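You operate a simulated robot arm through the tools that you are given. There is no shell and no other tool.

Carry out the task below with a simulated robot arm. There is one attempt and no reset: what you move stays moved.

TASK
Pack the purple table's green-sealed and blue-sealed bearings in the grey box and count them on the black key.
Fine: One press a bearing; the lid goes back on square.
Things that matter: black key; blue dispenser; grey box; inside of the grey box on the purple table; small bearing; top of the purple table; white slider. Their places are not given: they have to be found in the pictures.

The check looks at the end state, three seconds after you hand in, the way a careful person would. Anything else that was tipped, shoved, dropped, spilled or broken makes it a failure. A push-on lid holds only when it is set on centred and level and pressed home; a screw cap is set on level and turned clockwise until tight.

THE ROBOT
A 6-joint arm with a two-finger parallel gripper, fixed in place. Base frame: the origin is on the floor under the middle of its stand, x ahead of it, y to its left, z up; the work surface is at about z = 0.8. Lengths are in m, angles in rad, forces in N, time in s.
With the tool pointing down near the work surface it reaches from about 0.26 to 0.68 m from the base axis. Its first joint turns from -1.152 to 1.152 rad. Payload 2.9 kg.
The TCP is the grasp point between the finger pads, 0.03 m short of the fingertips. In the tool frame z runs along the fingers and y along their closing line. The gripper opens to 0.11 m. The fingers are 0.02 m wide and 0.01 m thick; the gripper's body (0.048 by 0.112 m) begins 0.055 m behind the TCP.
Orientation is told as [roll, pitch, yaw] about the base's x, y, z axes, in that order, counted from this pose: with the fingers straight down and closing along the base's y, the tool's x points along the base's -x, its y along +y and its z along -z.

THE INTERFACE
- The arm moves only by the tool move_arm. Its argument "motion" is a list of rows, each a list of 7 numbers: the shift along the tool's x, y, z in m, then the turn, a rotation vector about the tool's x, y, z in rad, then the opening in per cent of the stroke, from 0 (shut) to 100 (fully open). In form: [[dx, dy, dz, ax, ay, az, fingers], ...]. A call has 1 to 20 rows; each row shifts and turns the commanded pose from where the row before left it, along the tool's axes as they then stand. Each row takes 0.2 s and may step no farther than 0.05 m and 0.15 rad from the row before; otherwise, or with a gripper value out of range, the whole call is refused. A pose out of reach is approached as far as the arm can. The call stops where the force on the tool passes 40 N (or 10 N more than at its start, if that is more) or the arm is blocked; 0.2 s more then pass. The fingers move at their own pace (about 0.108 m/s each) and stop on an object; they squeeze with about 27 N. The grip force told is the motor's: it shows also when the fingers shut on nothing. Time passes only in rows, and 0.2 s behind the last, so rows that do not move let the fingers close. It gives the time, the measured TCP pose, the force on the tool (base axes), the opening and the grip force at its end, in the units of the frame above (readings bear some noise), with the torque about the TCP (base axes, N m) and any sound that the robot's microphone picked up.
- Cameras (640 x 400 px; columns grow to the right, rows downward): "scene" is fixed at [0.091, 0.4534, 1.3809]; the picture's right is [-0.56, -0.83, 0.00], its down [-0.49, 0.33, -0.81] and it looks along [0.67, -0.45, -0.59] (base axes); focal length 214 px, centre (320, 200). "wrist" rides on the gripper at [0.072, 0.017, -0.103] in the tool frame; the picture's right is [-0.23, 0.97, 0.00], its down [-0.76, -0.18, -0.62] and it looks along [-0.61, -0.14, 0.78] (tool axes); focal length 222 px, centre (320, 200).
- capture(camera): a new picture of that camera. It takes no simulated time.
- point_at(camera, pixels): there is no depth. For up to 12 entries [column, row, z] of the newest picture of that camera ("zoom" is the newest enlarged one), the place [x, y] in the base frame at which the ray of that pixel passes the height z, good to about 0.002 m. It takes no simulated time.
- close_up(camera, box): a new picture of the part [left, top, right, bottom] of that camera's present view, enlarged. It takes no simulated time.
- hand_in(): hands the job in; it is judged then, once.

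Leave the gripper open and the arm clear of the work at the hand-in unless told otherwise.

The tools are called after ">>>" as a command line: name --pt "numbers of a row" for each row, then --argument value for the rest, lists and objects as JSON in quotes. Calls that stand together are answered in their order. move_arm: Moves the arm, as the interface text tells. Its arguments: {"type":"object","properties":{"motion":{"type":"array","items":{"type":"array","items":{"type":"number"}}}},"required":["motion"]} The other tools are called the same way: capture (camera) takes a picture; point_at (camera, pixels) gives the place at which the rays of pixels pass given heights; close_up (camera, box) takes an enlarged picture of a part of a camera's view; hand_in () hands the job in.

At the start:

```text
time_s: 0.0
tcp_pos: [0.3842, 0.0477, 1.249]
orientation: [0.0, 0.0, 0.0]
ft_force: [0.5, 0.4, -0.9]
wrist_torque: [0.0, 0.0, 0.01]
grip_width: 0.1102
grip_force: 0.0
```

scene: 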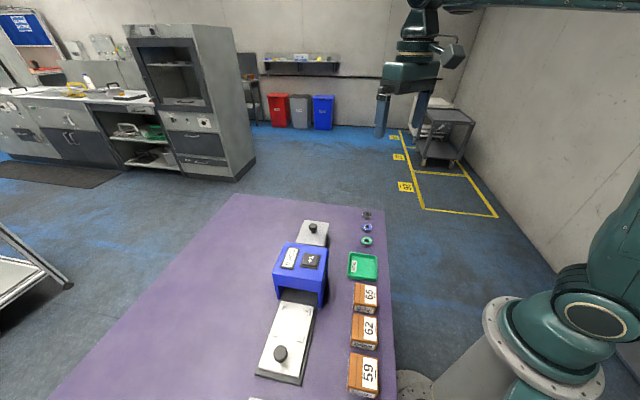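
wrist: 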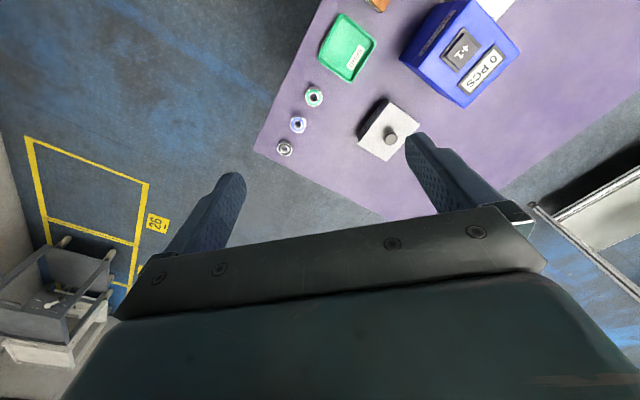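

I see a purple table with a blue housing (with a display "0 PCS" and a black "+1" key), a white plate with a knob on either side, a green tray, three small bearings and numbered wooden blocks. I'll take close-ups to understand them better.

>>> close_up --camera "scene" --box '[240, 200, 400, 300]'

>>> close_up --camera "scene" --box '[240, 300, 400, 400]'

>>> close_up --camera "wrist" --box '[240, 0, 560, 200]'

```text
4.00 times, centred on (320, 250) of scene
```

zoom: 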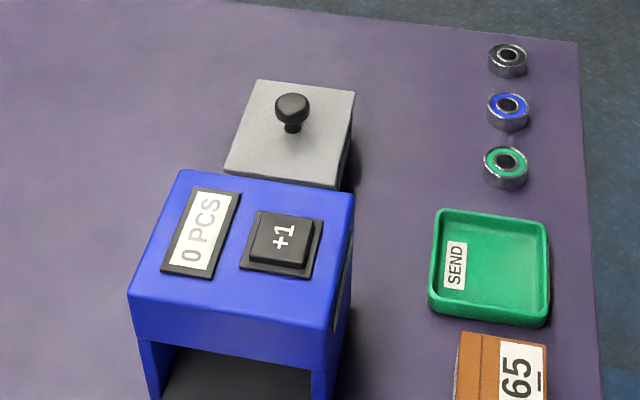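

```text
4.00 times, centred on (320, 350) of scene
```

zoom: 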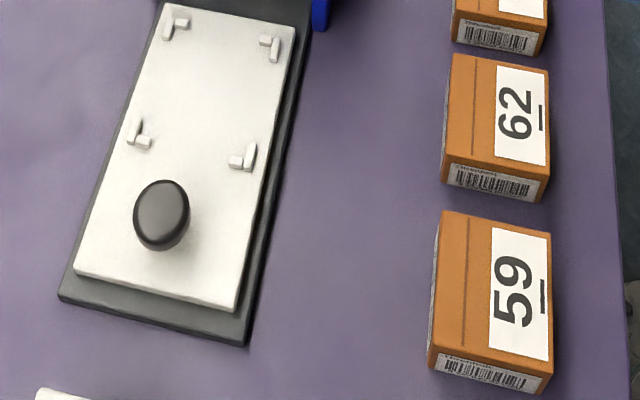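

```text
2.00 times, centred on (400, 100) of wrist
```

zoom: 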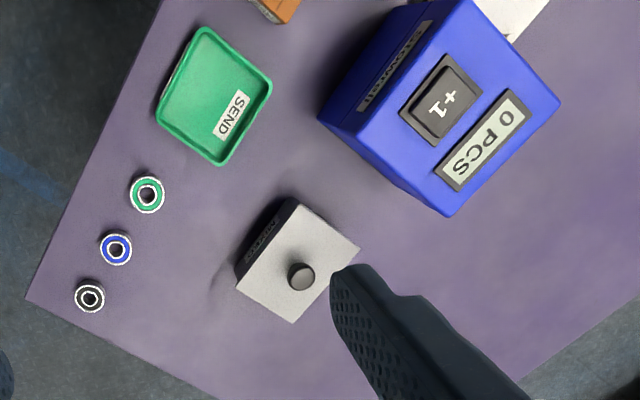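

I can see the grey box with a knobbed lid, the blue dispenser with "+1" key and "0 PCS" display, the white slider with four corner guides and knob, a green SEND tray, and bearings with green, blue and black/grey seals. I'll locate these.

>>> point_at --camera "scene" --pixels '[[366, 241, 0.81], [367, 228, 0.81], [367, 215, 0.81], [313, 228, 0.86], [311, 261, 0.9], [289, 257, 0.9], [280, 353, 0.86], [362, 266, 0.8], [365, 297, 0.83], [364, 330, 0.83], [363, 370, 0.83], [384, 210, 0.8]]'

>>> point_at --camera "wrist" --pixels '[[314, 97, 0.81], [298, 124, 0.81], [285, 149, 0.81], [390, 138, 0.86], [388, 130, 0.85], [463, 48, 0.9], [482, 70, 0.9], [347, 47, 0.8], [254, 150, 0.8], [400, 58, 0.9], [465, 108, 0.9], [520, 52, 0.9]]'

```text
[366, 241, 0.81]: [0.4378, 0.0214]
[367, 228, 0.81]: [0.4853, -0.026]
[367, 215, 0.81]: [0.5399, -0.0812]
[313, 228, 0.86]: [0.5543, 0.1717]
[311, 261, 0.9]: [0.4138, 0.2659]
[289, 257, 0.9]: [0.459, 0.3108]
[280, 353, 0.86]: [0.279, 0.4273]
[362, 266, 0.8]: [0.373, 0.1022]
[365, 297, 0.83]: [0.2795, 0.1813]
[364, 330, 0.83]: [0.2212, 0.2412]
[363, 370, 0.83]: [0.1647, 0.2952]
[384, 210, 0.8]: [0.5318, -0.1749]
```

```text
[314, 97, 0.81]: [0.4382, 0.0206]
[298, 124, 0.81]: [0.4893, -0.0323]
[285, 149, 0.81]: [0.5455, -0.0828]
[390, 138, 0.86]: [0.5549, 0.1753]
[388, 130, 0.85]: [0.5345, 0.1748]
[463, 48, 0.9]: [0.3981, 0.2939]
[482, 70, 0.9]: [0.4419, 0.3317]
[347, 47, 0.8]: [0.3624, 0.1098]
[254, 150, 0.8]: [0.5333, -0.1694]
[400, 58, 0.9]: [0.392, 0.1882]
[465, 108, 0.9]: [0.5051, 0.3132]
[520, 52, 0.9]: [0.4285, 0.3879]
```

Table objects are laid out at about 45° to my base axes. I'll lower the gripper and turn it to look at the dispenser's labelled side and the grey box more closely (well above everything, which tops out at ~0.93).

>>> move_arm --pt "0.0085 0.013 0.04 0 0 0 100" --pt "0.0085 0.013 0.04 0 0 0 100" --pt "0.0085 0.013 0.04 0 0 0 100" --pt "0.0085 0.013 0.04 0 0 0 100" --pt "0 0 0 0 0 -0.143 100" --pt "0 0 0 0 0 -0.143 100" --pt "0 0 0 0 0 -0.143 100" --pt "0 0 0 0 0 -0.143 100" --pt "0 0 0 0 0 -0.143 100" --pt "0 0 0 0 0 -0.143 100" --pt "0 0 0 0 0 -0.142 100"

>>> capture --camera "wrist"

```text
time_s: 2.4
tcp_pos: [0.3519, 0.0995, 1.0893]
orientation: [0.0, -0.001, 1.005]
ft_force: [-0.2, 0.4, 0.5]
wrist_torque: [0.02, 0.01, 0.0]
grip_width: 0.1099
grip_force: 0.1
```

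```text
taken
```

wrist: 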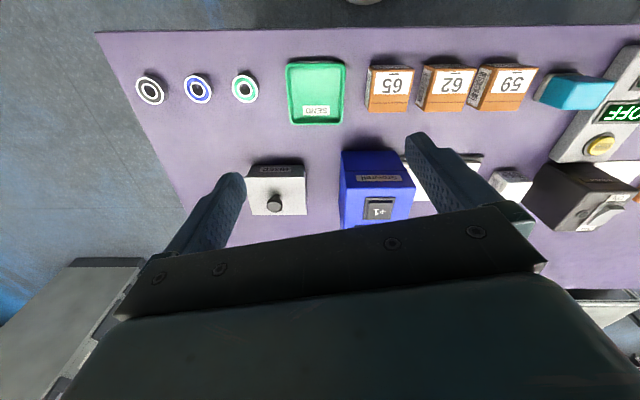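

More appears to the right: a cyan object, a panel reading "OFF" with a yellow button, and a dark device. I'll zoom in on those and on the dispenser label.

>>> close_up --camera "wrist" --box '[480, 30, 640, 130]'

>>> close_up --camera "wrist" --box '[480, 130, 640, 230]'

>>> close_up --camera "wrist" --box '[320, 130, 480, 230]'

>>> close_up --camera "wrist" --box '[230, 130, 390, 230]'

>>> close_up --camera "wrist" --box '[120, 40, 280, 140]'

```text
4.00 times, centred on (560, 80) of wrist
```

zoom: 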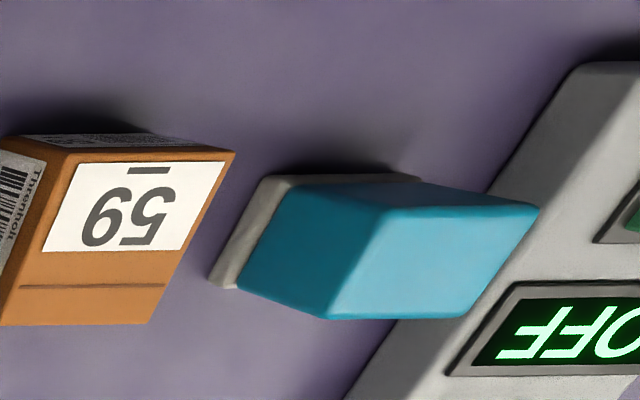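

```text
4.00 times, centred on (560, 180) of wrist
```

zoom: 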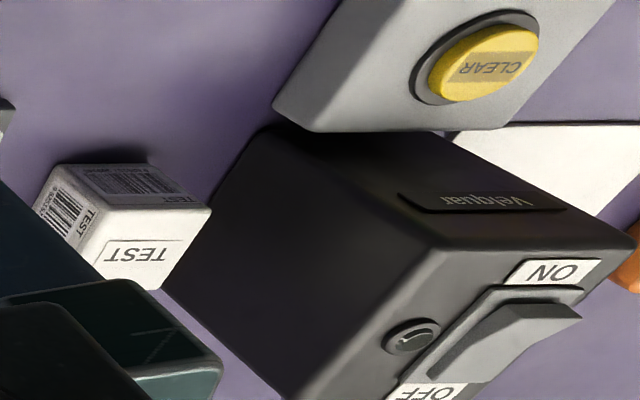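

```text
4.00 times, centred on (400, 180) of wrist
```

zoom: 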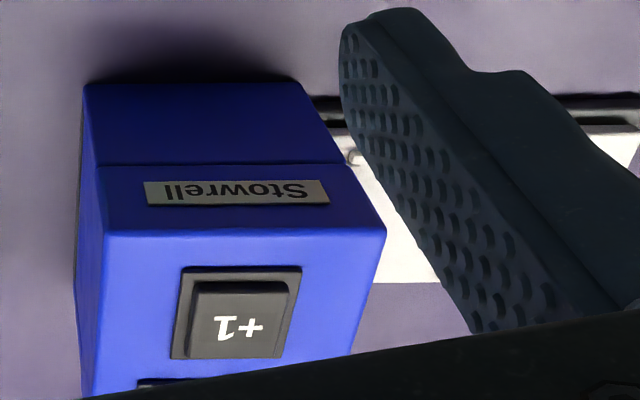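

```text
4.00 times, centred on (310, 180) of wrist
```

zoom: 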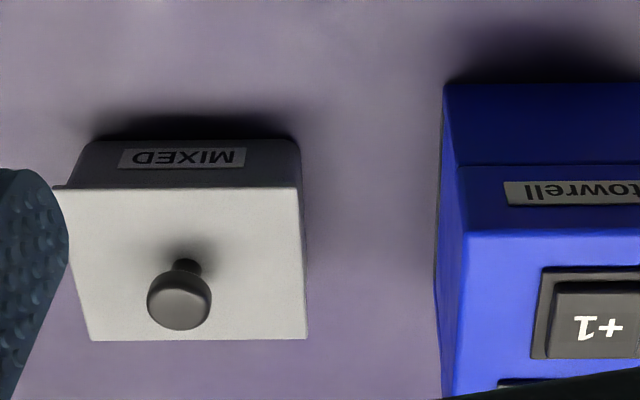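

```text
4.00 times, centred on (200, 90) of wrist
```

zoom: 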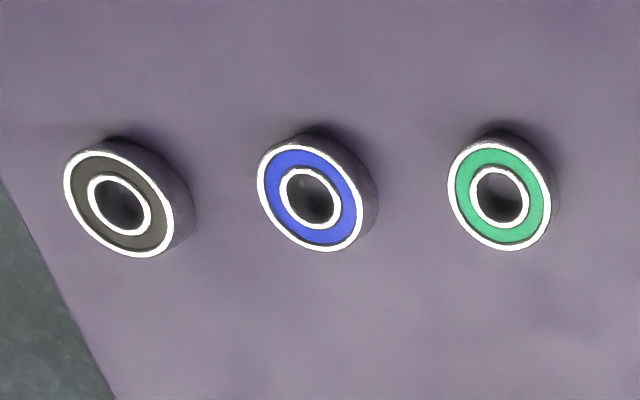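

I'll zoom into the scene picture of the dispenser opening and slider for details.

>>> close_up --camera "scene" --box '[264, 240, 344, 290]'

>>> close_up --camera "scene" --box '[250, 290, 346, 350]'

>>> close_up --camera "scene" --box '[240, 340, 336, 400]'

```text
8.00 times, centred on (304, 265) of scene
```

zoom: 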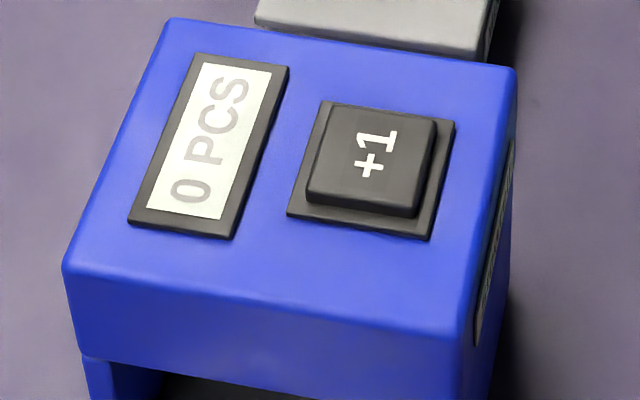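

```text
6.67 times, centred on (298, 320) of scene
```

zoom: 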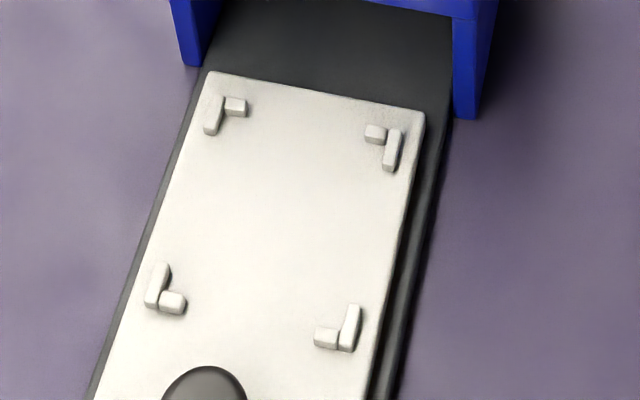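

```text
6.67 times, centred on (288, 370) of scene
```

zoom: 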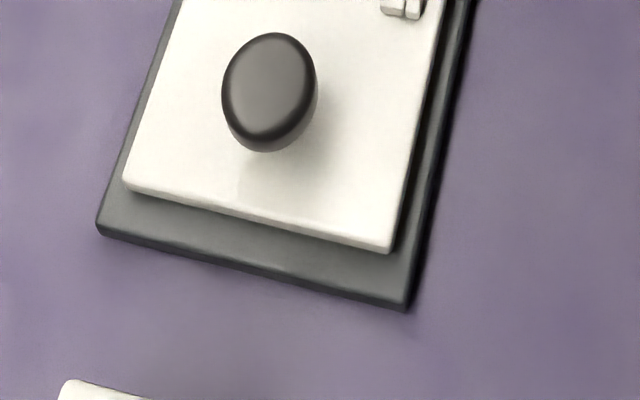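

The slider has four corner nests and lies on a dark rail under the blue dispenser. Before pressing anything I want to look into the dispenser's opening, so I'll move to the slider side, turn to face the opening, and tilt the tool.

>>> move_arm --pt "-0.0302 0.0304 0 0 0 0 100" --pt "-0.0302 0.0304 0 0 0 0 100" --pt "-0.0302 0.0304 0 0 0 0 100" --pt "-0.0302 0.0304 0 0 0 0 100" --pt "-0.0302 0.0304 0 0 0 0 100" --pt "-0.0302 0.0304 0 0 0 0 100" --pt "-0.0302 0.0304 0 0 0 0 100" --pt "-0.0302 0.0304 0 0 0 0 100" --pt "0 0 0 0 0 0.1423 100" --pt "0 0 0 0 0 0.1423 100" --pt "0 0 0 0 0 0.1423 100" --pt "0 0 0 0 0 0.1423 100" --pt "0 0 0 0 0 0.1423 100" --pt "0 0 0 0 0 0.1423 100" --pt "0 0 0 0 0 0.1423 100" --pt "0 0 0 0 0 0.1423 100" --pt "0 0 0 0 0 0.1423 100" --pt "0 0 0 0 0 0.1423 100" --pt "0 0 0 0 0 0.1423 100"

>>> capture --camera "wrist"

>>> capture --camera "scene"

```text
time_s: 6.4
tcp_pos: [0.2791, 0.4333, 1.0905]
orientation: [0.0, 0.0, -0.568]
ft_force: [-0.6, 0.1, -0.2]
wrist_torque: [0.0, -0.01, 0.01]
grip_width: 0.1099
grip_force: 0.1
```

```text
taken
```

wrist: 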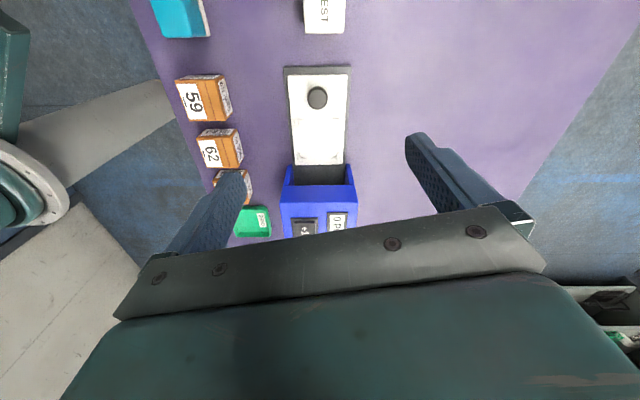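

```text
taken
```

scene: 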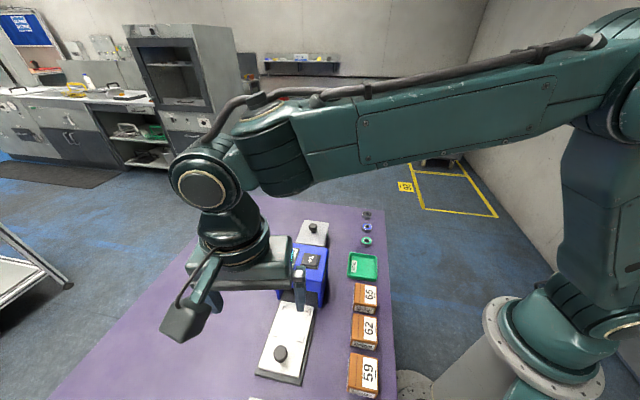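

Now I'll tilt the tool about its y axis to look more level into the opening.

>>> move_arm --pt "0 0 0 0 -0.15 0 100" --pt "0 0 0 0 -0.15 0 100" --pt "0 0 0 0 -0.15 0 100" --pt "0 0 0 0 -0.15 0 100" --pt "0.0226 0 0.033 0 0 0 100" --pt "0.0226 0 0.033 0 0 0 100"

>>> capture --camera "wrist"

```text
time_s: 7.8
tcp_pos: [0.3707, 0.3745, 0.9925]
orientation: [0.002, -0.598, -0.568]
ft_force: [-1.1, 0.7, -0.1]
wrist_torque: [0.01, -0.01, -0.01]
grip_width: 0.11
grip_force: 0.1
out of reach, approached as far as the arm can: row 2, 3, 4
```

```text
taken
```

wrist: 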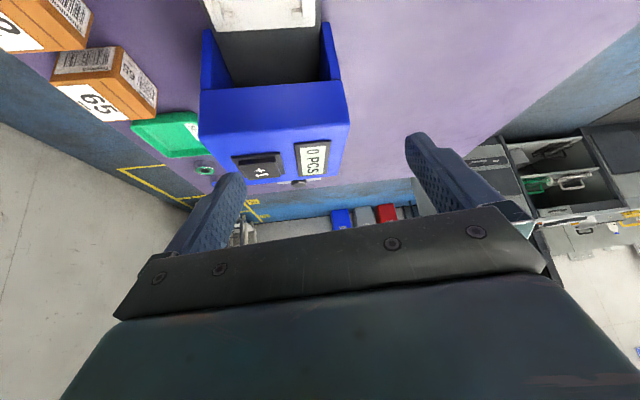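

The tilt was limited by reach and the TCP drifted forward, but it's clear of the dispenser. I'll zoom in on the opening from here.

>>> close_up --camera "wrist" --box '[190, 0, 350, 100]'

```text
4.00 times, centred on (270, 50) of wrist
```

zoom: 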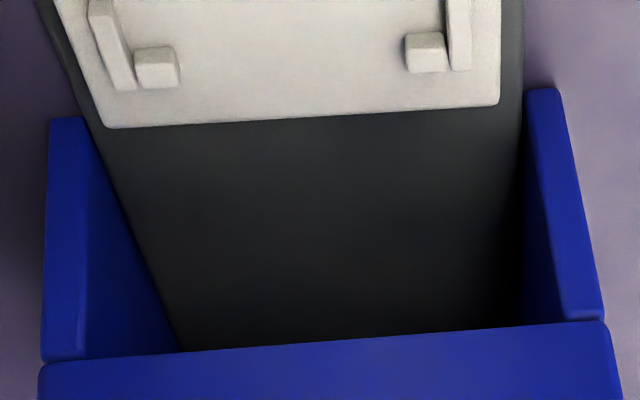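

The tunnel floor is just the dark rail; nothing lies in it. I'll back up along the tool axis, straighten the tool, and then check where I am.

>>> move_arm --pt "0 0 -0.04 0 0 0 100" --pt "0 0 -0.04 0 0 0 100" --pt "0 0 -0.04 0 0 0 100" --pt "0 0 0 0 0.15 0 100" --pt "0 0 0 0 0.15 0 100" --pt "0 0 0 0 0.15 0 100" --pt "0 0 0 0 0.15 0 100"

>>> capture --camera "wrist"

```text
time_s: 9.4
tcp_pos: [0.3706, 0.373, 1.0864]
orientation: [-0.001, 0.002, -0.567]
ft_force: [0.3, 0.0, 0.7]
wrist_torque: [-0.02, -0.02, 0.0]
grip_width: 0.1099
grip_force: 0.1
out of reach, approached as far as the arm can: row 1, 2, 3
```

```text
taken
```

wrist: 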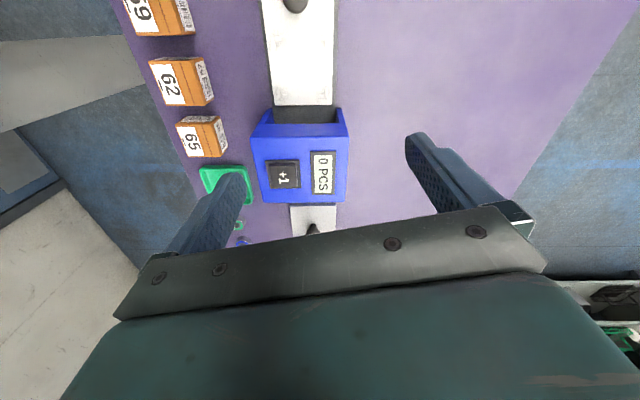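

The arm is vertical again. Now I'll locate the key (285,174), the dispenser corners and the display from this view.

>>> point_at --camera "wrist" --pixels '[[284, 174, 0.93], [272, 162, 0.925], [297, 162, 0.925], [300, 187, 0.925], [272, 188, 0.925], [250, 138, 0.92], [349, 136, 0.92], [345, 203, 0.92], [266, 205, 0.92], [323, 173, 0.92]]'

>>> close_up --camera "wrist" --box '[240, 100, 368, 180]'

```text
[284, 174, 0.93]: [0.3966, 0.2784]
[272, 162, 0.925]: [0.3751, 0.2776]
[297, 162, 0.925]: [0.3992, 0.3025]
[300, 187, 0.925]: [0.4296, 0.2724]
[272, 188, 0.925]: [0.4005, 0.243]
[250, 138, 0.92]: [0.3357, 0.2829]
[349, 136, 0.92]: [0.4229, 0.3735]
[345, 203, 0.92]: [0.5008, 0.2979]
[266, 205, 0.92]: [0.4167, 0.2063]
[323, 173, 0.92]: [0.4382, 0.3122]
```

```text
5.00 times, centred on (304, 140) of wrist
```

zoom: 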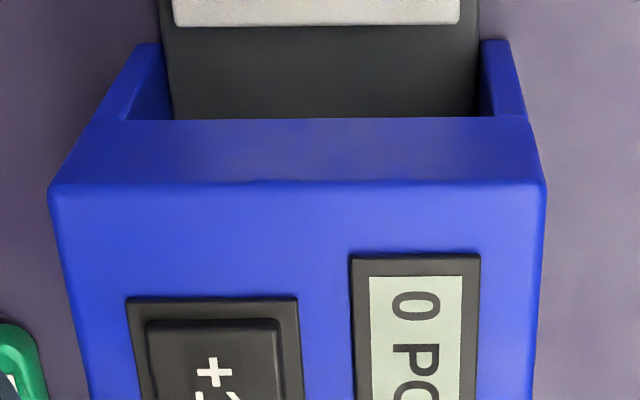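

Key at about (0.395, 0.278, 0.93). Next I'll look at the grey box from above: move to about (0.52, 0.20, 1.05), keeping the yaw.

>>> move_arm --pt "-0.0366 -0.0109 0.006 0 0 0 100" --pt "-0.0366 -0.0109 0.006 0 0 0 100" --pt "-0.0366 -0.0109 0.006 0 0 0 100" --pt "-0.0366 -0.0109 0.006 0 0 0 100" --pt "-0.0366 -0.0109 0.006 0 0 0 100" --pt "-0.0366 -0.0109 0.006 0 0 0 100"

>>> capture --camera "wrist"

>>> close_up --camera "wrist" --box '[220, 50, 420, 175]'

```text
time_s: 10.8
tcp_pos: [0.523, 0.2029, 1.0493]
orientation: [0.0, 0.001, -0.564]
ft_force: [-0.6, -0.4, 0.0]
wrist_torque: [-0.02, 0.0, 0.01]
grip_width: 0.1101
grip_force: 0.1
```

```text
taken
```

wrist: 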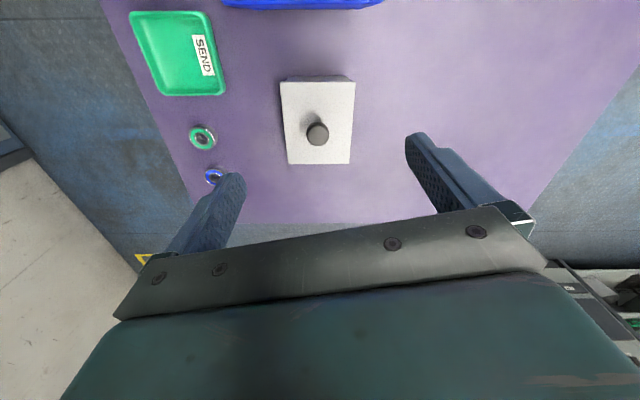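

```text
3.20 times, centred on (320, 112) of wrist
```

zoom: 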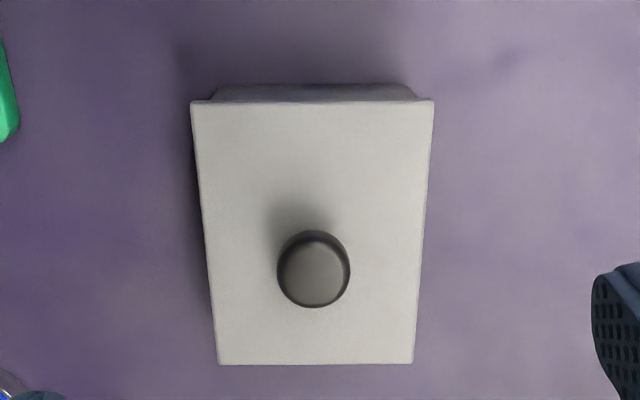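

I'll compute the lid corners and knob at several heights, and take a scene picture to triangulate.

>>> point_at --camera "zoom" --pixels '[[192, 102, 0.84], [434, 100, 0.84], [413, 363, 0.84], [219, 363, 0.84], [314, 270, 0.86], [314, 270, 0.87], [192, 102, 0.85], [434, 100, 0.85], [413, 363, 0.85], [219, 363, 0.85]]'

>>> capture --camera "scene"

>>> close_up --camera "scene" --box '[280, 205, 344, 245]'

```text
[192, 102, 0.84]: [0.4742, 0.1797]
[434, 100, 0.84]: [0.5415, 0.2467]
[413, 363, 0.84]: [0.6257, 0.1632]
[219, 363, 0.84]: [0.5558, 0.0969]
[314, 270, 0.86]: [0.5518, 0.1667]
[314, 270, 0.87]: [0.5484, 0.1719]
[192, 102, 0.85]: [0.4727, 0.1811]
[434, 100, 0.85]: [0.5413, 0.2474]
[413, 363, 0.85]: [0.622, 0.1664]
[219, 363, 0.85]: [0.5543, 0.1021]
```

```text
taken
```

scene: 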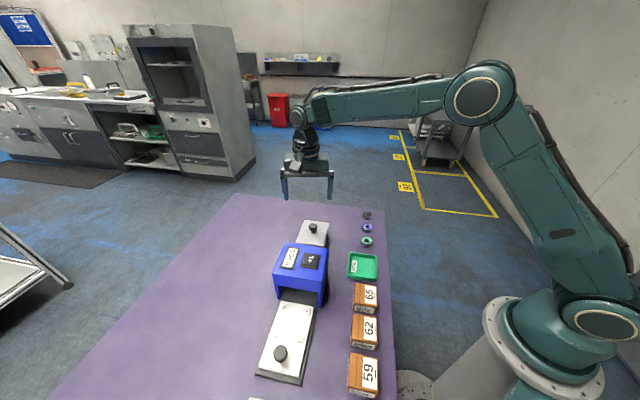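

```text
10.00 times, centred on (312, 225) of scene
```

zoom: 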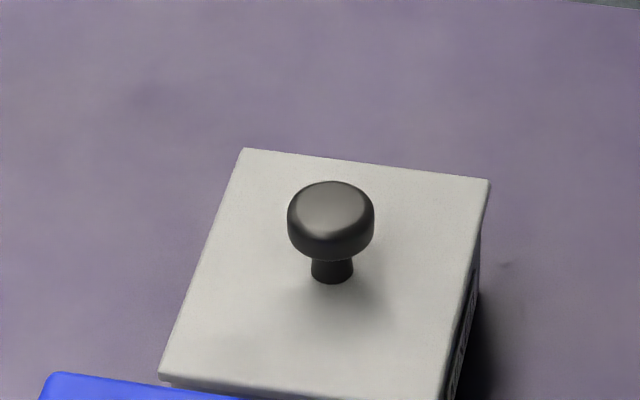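

>>> point_at --camera "zoom" --pixels '[[244, 150, 0.84], [489, 181, 0.84], [160, 376, 0.84], [244, 150, 0.85], [489, 181, 0.85], [160, 376, 0.85], [332, 278, 0.85], [331, 230, 0.87], [331, 205, 0.88], [331, 215, 0.87]]'

```text
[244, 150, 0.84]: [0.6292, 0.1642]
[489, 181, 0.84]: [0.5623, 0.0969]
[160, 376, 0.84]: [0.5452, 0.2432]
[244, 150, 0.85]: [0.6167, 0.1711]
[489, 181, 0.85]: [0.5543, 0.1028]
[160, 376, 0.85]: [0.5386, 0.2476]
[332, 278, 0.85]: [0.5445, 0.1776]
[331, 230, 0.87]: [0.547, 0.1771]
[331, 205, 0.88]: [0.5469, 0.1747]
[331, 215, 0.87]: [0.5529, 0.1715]
```

Lid top is at z≈0.846, 0.095 × 0.116 m, centred at about (0.548, 0.173) and turned 45°; its knob cap is ~0.03 m wide at z≈0.861–0.875. I'll turn the gripper to yaw 0.785 (square with the box, camera on the free side) and go above the knob at z≈1.0.

>>> move_arm --pt "-0.0184 -0.0058 0.0245 0 0 0 100" --pt "-0.0184 -0.0057 0.0245 0 0 0 100" --pt "0 0 0 0 0 -0.1349 100" --pt "0 0 0 0 0 -0.1349 100" --pt "0 0 0 0 0 -0.1349 100" --pt "0 0 0 0 0 -0.1349 100" --pt "0 0 0 0 0 -0.1349 100" --pt "0 0 0 0 0 -0.1349 100" --pt "0 0 0 0 0 -0.1349 100" --pt "0 0 0 0 0 -0.1349 100" --pt "0 0 0 0 0 -0.1349 100" --pt "0 0 0 0 0 -0.1349 100"

>>> capture --camera "wrist"

>>> capture --camera "scene"

```text
time_s: 13.4
tcp_pos: [0.5464, 0.1727, 1.0014]
orientation: [0.001, -0.001, 0.787]
ft_force: [0.1, -0.7, -0.4]
wrist_torque: [0.0, -0.02, -0.01]
grip_width: 0.1099
grip_force: 0.0
```

```text
taken
```

wrist: 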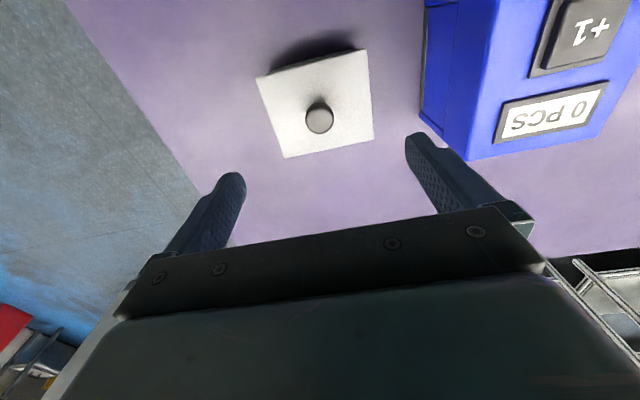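

```text
taken
```

scene: 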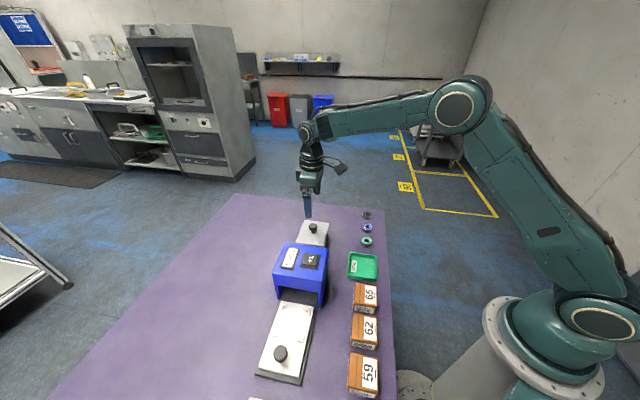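

The knob is at (319,119) in the wrist view. I'll recompute its position and the lid corners from this view.

>>> close_up --camera "wrist" --box '[240, 40, 400, 140]'

>>> point_at --camera "wrist" --pixels '[[319, 119, 0.873], [319, 119, 0.865], [256, 78, 0.846], [367, 50, 0.846], [374, 140, 0.846], [284, 158, 0.846]]'

```text
4.00 times, centred on (320, 90) of wrist
```

zoom: 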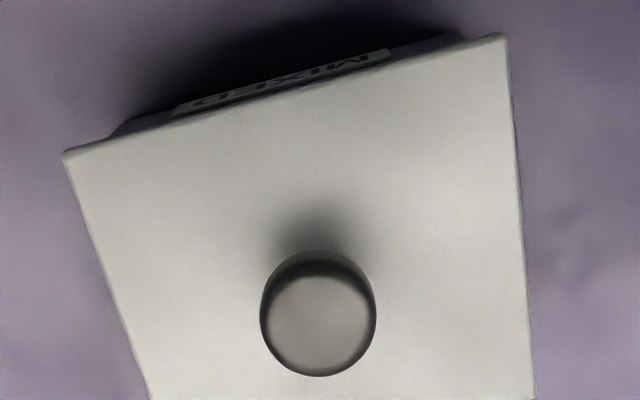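

```text
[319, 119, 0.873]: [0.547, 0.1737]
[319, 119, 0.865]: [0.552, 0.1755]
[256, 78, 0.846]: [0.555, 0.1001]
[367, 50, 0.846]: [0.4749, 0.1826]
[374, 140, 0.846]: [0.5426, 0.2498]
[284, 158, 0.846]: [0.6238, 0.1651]
```

The knob is about 2 mm toward the tool's −x. I'll narrow the fingers to ~0.06 m and descend to TCP z≈0.882 (tips ~6 mm above the lid), still without closing.

>>> move_arm --pt "-0.002 0 0.03 0 0 0 55" --pt "0 0 0.03 0 0 0 55" --pt "0 0 0.03 0 0 0 55" --pt "0 0 0.02 0 0 0 55" --pt "0 0 0.009 0 0 0 55"

>>> capture --camera "wrist"

>>> close_up --camera "scene" --box '[280, 195, 344, 235]'

```text
time_s: 14.6
tcp_pos: [0.5462, 0.1748, 0.8812]
orientation: [0.0, 0.002, 0.784]
ft_force: [-1.0, 0.4, 2.1]
wrist_torque: [0.0, 0.03, -0.02]
grip_width: 0.0603
grip_force: 0.1
```

```text
taken
```

wrist: 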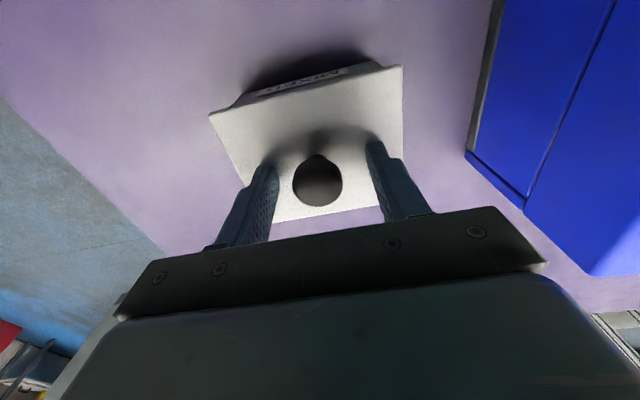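

```text
10.00 times, centred on (312, 215) of scene
```

zoom: 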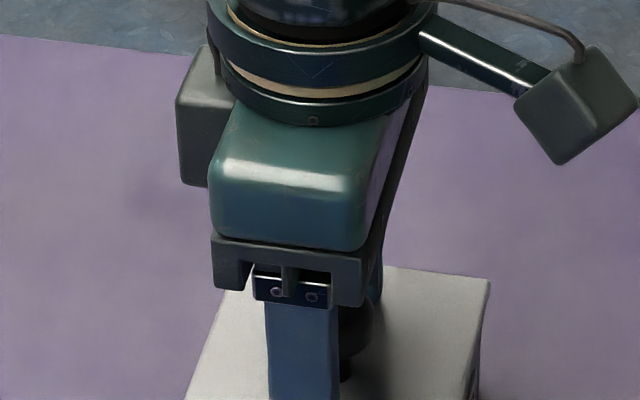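

>>> point_at --camera "wrist" --pixels '[[317, 184, 0.873], [317, 184, 0.868], [317, 178, 0.873], [293, 184, 0.868], [342, 184, 0.868]]'

>>> close_up --camera "wrist" --box '[240, 130, 400, 230]'

```text
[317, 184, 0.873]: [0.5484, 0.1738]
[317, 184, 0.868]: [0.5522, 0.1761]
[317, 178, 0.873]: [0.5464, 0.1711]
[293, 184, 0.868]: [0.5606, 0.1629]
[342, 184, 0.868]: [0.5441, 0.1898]
```

```text
4.00 times, centred on (320, 180) of wrist
```

zoom: 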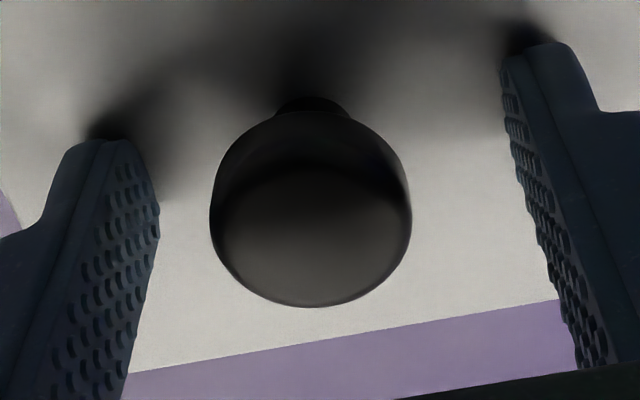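

The knob is between the fingers. Closing on it.

>>> move_arm --pt "0 0 0 0 0 0 0" --pt "0 0 0 0 0 0 0" --pt "0 0 0 0 0 0 0"

```text
time_s: 15.4
tcp_pos: [0.5466, 0.1745, 0.8818]
orientation: [0.001, 0.001, 0.782]
ft_force: [0.2, 0.0, -0.6]
wrist_torque: [-0.01, -0.02, 0.0]
grip_width: 0.0285
grip_force: 27.0
heard: snap
```

The grip is holding 0.0285 m at 27 N, and I heard a "snap". I'll check the pictures before lifting.

>>> capture --camera "wrist"

>>> close_up --camera "scene" --box '[280, 195, 344, 235]'

```text
taken
```

wrist: 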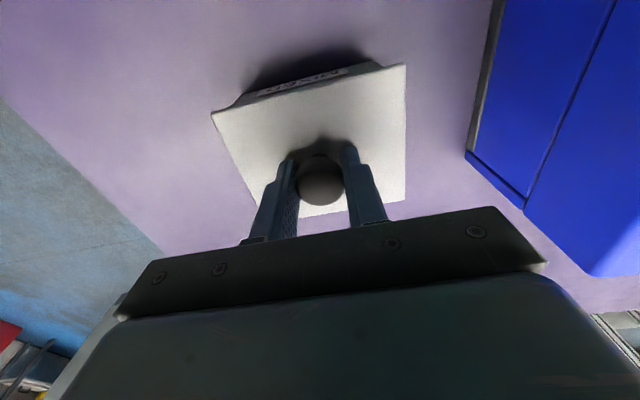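

```text
10.00 times, centred on (312, 215) of scene
```

zoom: 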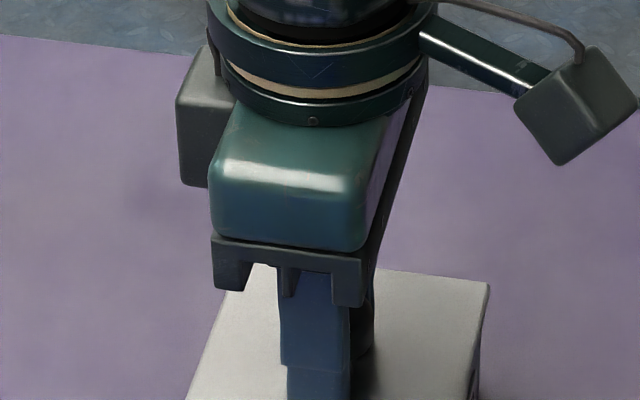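

The lid shifted by ~2 mm at most toward the fingers' centre. Now I'll lift slowly by 1 cm and watch the force.

>>> move_arm --pt "0 0 -0.003 0 0 0 0" --pt "0 0 -0.003 0 0 0 0" --pt "0 0 -0.004 0 0 0 0"

>>> capture --camera "wrist"

>>> close_up --camera "scene" --box '[280, 205, 344, 245]'

```text
time_s: 16.2
tcp_pos: [0.547, 0.1726, 0.8912]
orientation: [0.001, 0.001, 0.782]
ft_force: [0.7, -0.3, -0.5]
wrist_torque: [0.0, 0.01, -0.02]
grip_width: 0.0284
grip_force: 27.2
```

```text
taken
```

wrist: 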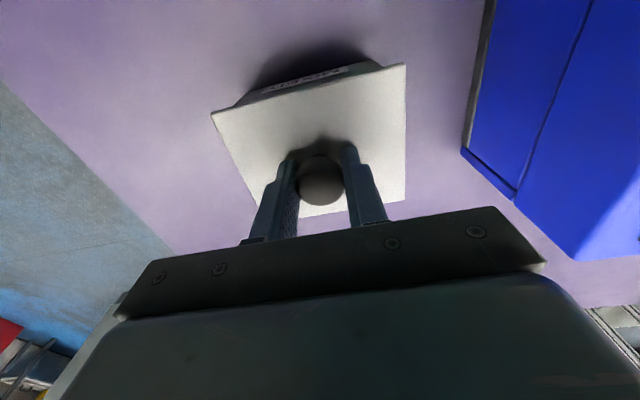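

```text
10.00 times, centred on (312, 225) of scene
```

zoom: 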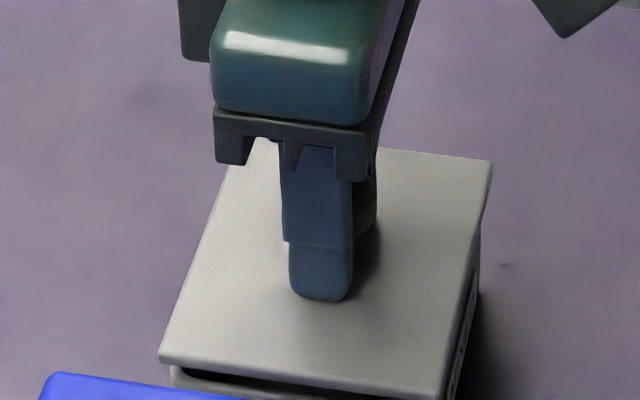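

A dark gap shows under the lid: it came free easily (the snap was its release). Lifting to about z=0.96.

>>> move_arm --pt "0 0 -0.01 0 0 0 0" --pt "0 0 -0.02 0 0 0 0" --pt "0 0 -0.03 0 0 0 0" --pt "0 0 -0.03 0 0 0 0"

>>> capture --camera "scene"

>>> close_up --camera "scene" --box '[256, 170, 384, 250]'

>>> capture --camera "wrist"

```text
time_s: 17.2
tcp_pos: [0.5475, 0.1736, 0.98]
orientation: [0.0, 0.0, 0.785]
ft_force: [-0.2, -0.7, -1.0]
wrist_torque: [0.01, -0.03, 0.03]
grip_width: 0.0286
grip_force: 26.5
```

```text
taken
```

scene: 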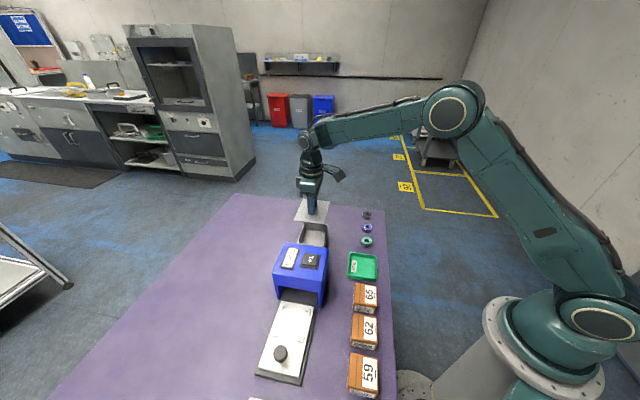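

```text
5.00 times, centred on (320, 210) of scene
```

zoom: 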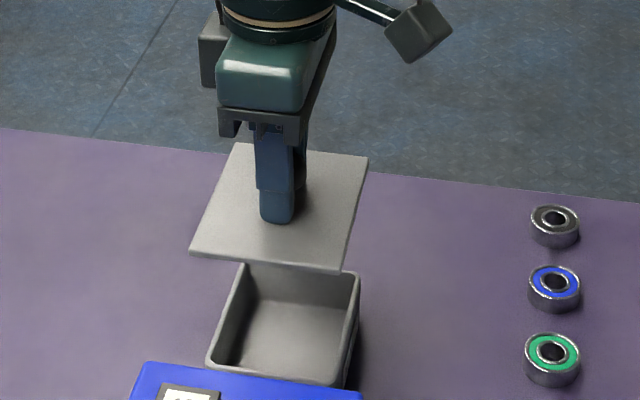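

```text
taken
```

wrist: 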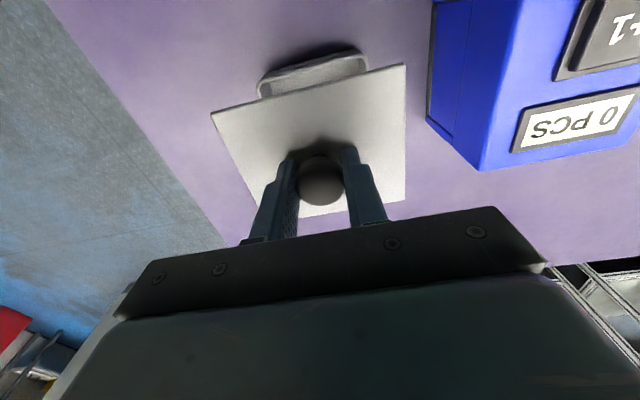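

The box is open and empty and stayed in place. I'll raise the lid to z≈1.03 to clear the dispenser and carry it to the free table area around (0.42, 0.475).

>>> move_arm --pt "0 0 -0.025 0 0 0 0" --pt "0 0 -0.025 0 0 0 0" --pt "-0.0123 0.0303 0 0 0 0 0" --pt "-0.0123 0.0303 0 0 0 0 0" --pt "-0.0123 0.0303 0 0 0 0 0" --pt "-0.0123 0.0303 0 0 0 0 0" --pt "-0.0123 0.0303 0 0 0 0 0" --pt "-0.0123 0.0303 0 0 0 0 0" --pt "-0.0123 0.0303 0 0 0 0 0" --pt "-0.0123 0.0303 0 0 0 0 0" --pt "-0.0123 0.0303 0 0 0 0 0" --pt "-0.0123 0.0303 0 0 0 0 0"

>>> capture --camera "scene"

>>> capture --camera "wrist"

```text
time_s: 19.8
tcp_pos: [0.42, 0.4758, 1.0307]
orientation: [0.001, 0.0, 0.783]
ft_force: [-0.6, 0.4, -1.4]
wrist_torque: [-0.03, 0.01, 0.01]
grip_width: 0.0287
grip_force: 26.9
```

```text
taken
```

scene: 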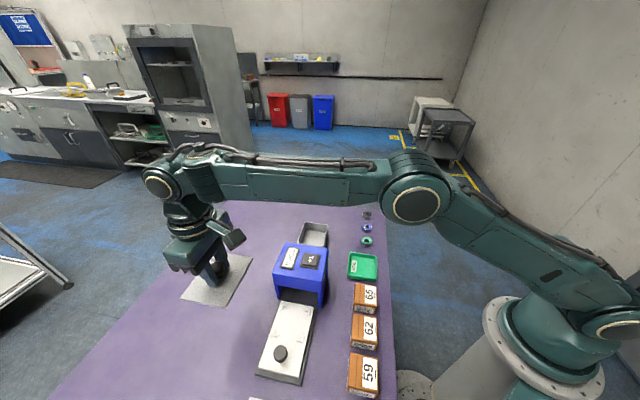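

```text
taken
```

wrist: 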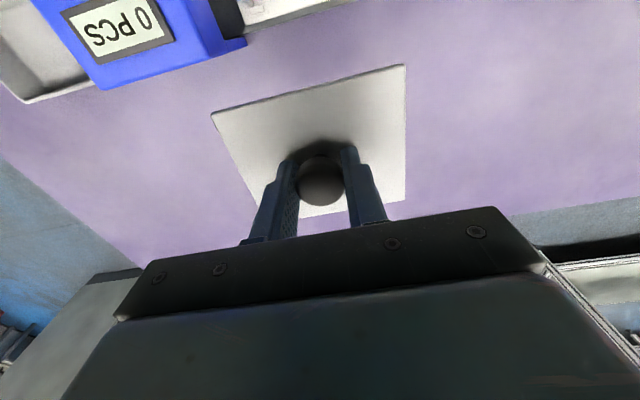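

I'll check that the drop spot is well inside the table edges.

>>> point_at --camera "wrist" --pixels '[[510, 216, 0.8], [640, 200, 0.8], [0, 150, 0.8], [130, 266, 0.8], [245, 45, 0.8], [211, 112, 0.995], [405, 65, 0.995], [405, 200, 0.995]]'

>>> point_at --camera "scene" --pixels '[[150, 290, 0.8], [100, 345, 0.8], [229, 250, 0.8], [280, 300, 0.8], [316, 304, 0.8], [305, 385, 0.8]]'

```text
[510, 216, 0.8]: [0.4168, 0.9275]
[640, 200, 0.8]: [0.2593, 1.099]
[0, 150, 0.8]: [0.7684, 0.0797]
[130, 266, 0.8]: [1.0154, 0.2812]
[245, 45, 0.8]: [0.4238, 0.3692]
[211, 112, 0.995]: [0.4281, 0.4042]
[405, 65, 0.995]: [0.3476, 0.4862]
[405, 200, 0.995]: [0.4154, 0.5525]
```

```text
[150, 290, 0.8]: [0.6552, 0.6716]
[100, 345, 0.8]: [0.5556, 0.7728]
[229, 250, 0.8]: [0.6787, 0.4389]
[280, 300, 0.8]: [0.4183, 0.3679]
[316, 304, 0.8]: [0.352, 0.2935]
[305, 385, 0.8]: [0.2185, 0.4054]
```

Spot is well inside the table. Lowering to just above the table (TCP 0.853), then small steps feeling for contact.

>>> move_arm --pt "0 0 0.04 0 0 0 0" --pt "0 0 0.04 0 0 0 0" --pt "0 0 0.04 0 0 0 0" --pt "0 0 0.03 0 0 0 0" --pt "0 0 0.02 0 0 0 0" --pt "0 0 0.007 0 0 0 0"

>>> close_up --camera "scene" --box '[160, 240, 320, 340]'

```text
time_s: 21.2
tcp_pos: [0.4218, 0.4749, 0.855]
orientation: [0.0, 0.0, 0.783]
ft_force: [-0.6, -0.5, -1.1]
wrist_torque: [0.0, -0.02, 0.0]
grip_width: 0.0285
grip_force: 27.1
```

```text
4.00 times, centred on (240, 290) of scene
```

zoom: 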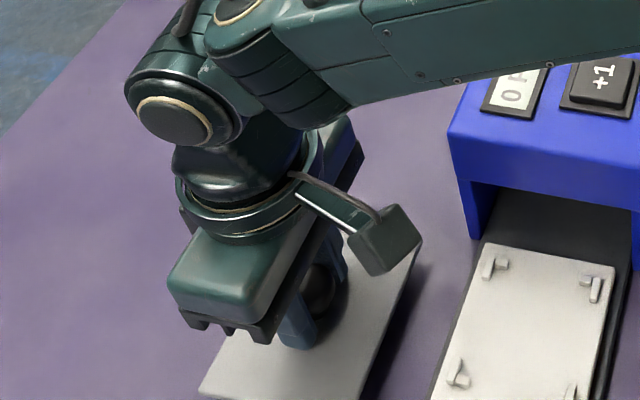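

Now small 2 mm steps down, one call at a time, watching the vertical force.

>>> move_arm --pt "0 0 0.002 0 0 0 0" --pt "0 0 0.002 0 0 0 0" --pt "0 0 0 0 0 0 0"

```text
time_s: 22.0
tcp_pos: [0.4209, 0.4761, 0.8503]
orientation: [-0.001, 0.0, 0.784]
ft_force: [0.3, 0.1, -0.2]
wrist_torque: [0.0, 0.01, 0.02]
grip_width: 0.0285
grip_force: 26.8
```

>>> move_arm --pt "0 0 0.001 0 0 0 0" --pt "0 0 0.001 0 0 0 0" --pt "0 0 0 0 0 0 0"

```text
time_s: 22.8
tcp_pos: [0.4224, 0.475, 0.8488]
orientation: [0.001, -0.001, 0.783]
ft_force: [-0.5, -0.9, -0.4]
wrist_torque: [-0.04, -0.05, -0.02]
grip_width: 0.0284
grip_force: 27.2
```

>>> move_arm --pt "0 0 0.001 0 0 0 0" --pt "0 0 0.001 0 0 0 0" --pt "0 0 0 0 0 0 0"

```text
time_s: 23.6
tcp_pos: [0.4212, 0.4746, 0.8468]
orientation: [0.0, 0.001, 0.785]
ft_force: [0.6, 0.2, -0.1]
wrist_torque: [-0.02, 0.02, 0.02]
grip_width: 0.0283
grip_force: 26.8
```

>>> move_arm --pt "0 0 0.001 0 0 0 0" --pt "0 0 0.001 0 0 0 0" --pt "0 0 0 0 0 0 0"

>>> close_up --camera "scene" --box '[180, 290, 308, 370]'

```text
time_s: 24.4
tcp_pos: [0.4193, 0.4738, 0.8437]
orientation: [0.0, -0.001, 0.784]
ft_force: [0.6, 0.3, -0.1]
wrist_torque: [0.0, 0.04, 0.03]
grip_width: 0.0286
grip_force: 27.4
```

```text
5.00 times, centred on (244, 330) of scene
```

zoom: 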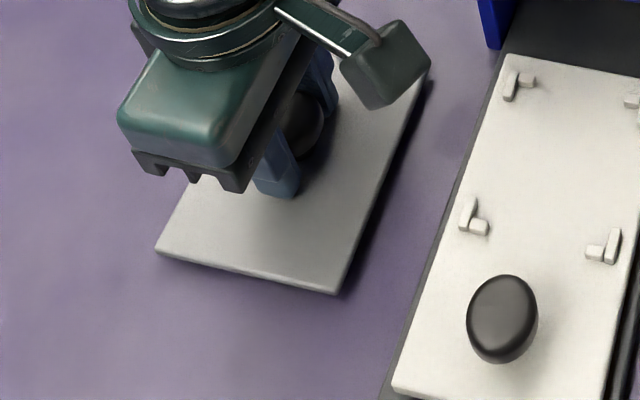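

Still no contact force and a small shadow gap under the lid; continue down.

>>> move_arm --pt "0 0 0.001 0 0 0 0" --pt "0 0 0.001 0 0 0 0" --pt "0 0 0 0 0 0 0"

```text
time_s: 25.2
tcp_pos: [0.4207, 0.4749, 0.8439]
orientation: [0.0, 0.0, 0.783]
ft_force: [-0.6, 1.1, -0.5]
wrist_torque: [0.04, -0.02, 0.01]
grip_width: 0.0287
grip_force: 27.4
```

>>> move_arm --pt "0 0 0.001 0 0 0 0" --pt "0 0 0.001 0 0 0 0" --pt "0 0 0 0 0 0 0"

```text
time_s: 26.0
tcp_pos: [0.4212, 0.4747, 0.84]
orientation: [-0.001, 0.0, 0.783]
ft_force: [-0.3, 0.7, -0.8]
wrist_torque: [-0.02, 0.03, 0.04]
grip_width: 0.0284
grip_force: 26.7
```

>>> move_arm --pt "0 0 0.001 0 0 0 0" --pt "0 0 0.001 0 0 0 0" --pt "0 0 0 0 0 0 0"

>>> close_up --camera "scene" --box '[180, 310, 260, 360]'

```text
time_s: 26.8
tcp_pos: [0.4193, 0.4756, 0.8407]
orientation: [-0.002, -0.001, 0.784]
ft_force: [0.9, -0.2, -0.7]
wrist_torque: [0.0, -0.01, -0.04]
grip_width: 0.0283
grip_force: 26.8
```

```text
8.00 times, centred on (220, 335) of scene
```

zoom: 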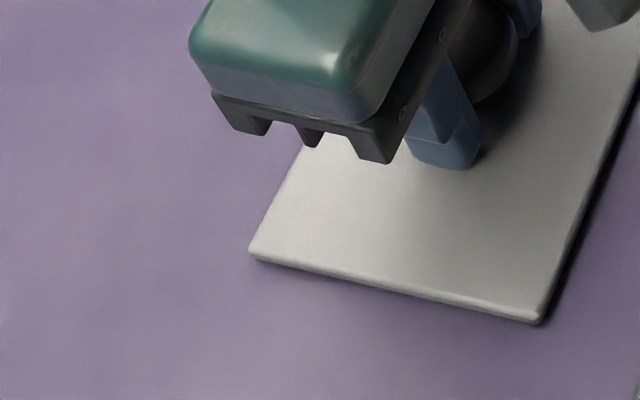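

Lid nearly down; another 2 mm.

>>> move_arm --pt "0 0 0.001 0 0 0 0" --pt "0 0 0.001 0 0 0 0" --pt "0 0 0 0 0 0 0"

```text
time_s: 27.6
tcp_pos: [0.4207, 0.4755, 0.836]
orientation: [-0.001, 0.0, 0.783]
ft_force: [-0.8, 0.9, 0.6]
wrist_torque: [0.05, -0.01, 0.03]
grip_width: 0.0286
grip_force: 27.2
```

>>> close_up --camera "scene" --box '[180, 310, 260, 360]'

>>> capture --camera "wrist"

```text
8.00 times, centred on (220, 335) of scene
```

zoom: 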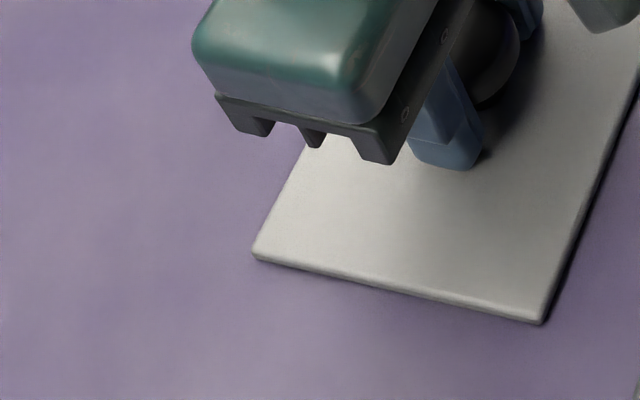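

```text
taken
```

wrist: 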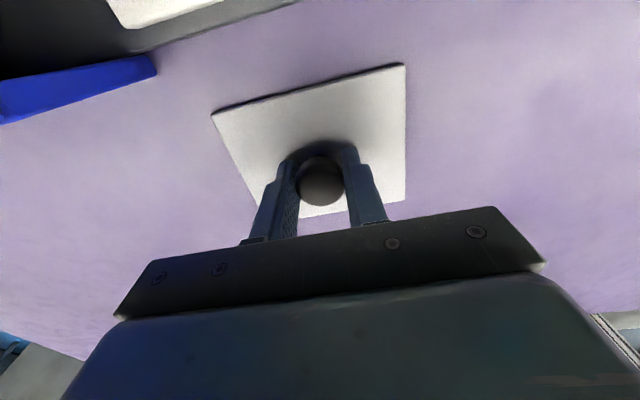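

Only a thin shadow line remains. Continue with 1 mm steps.

>>> move_arm --pt "0 0 0.001 0 0 0 0" --pt "0 0 0 0 0 0 0"

```text
time_s: 28.2
tcp_pos: [0.4213, 0.4748, 0.8372]
orientation: [0.001, -0.002, 0.784]
ft_force: [-0.9, -1.4, 6.4]
wrist_torque: [-0.11, 0.06, -0.01]
grip_width: 0.0285
grip_force: 27.4
```

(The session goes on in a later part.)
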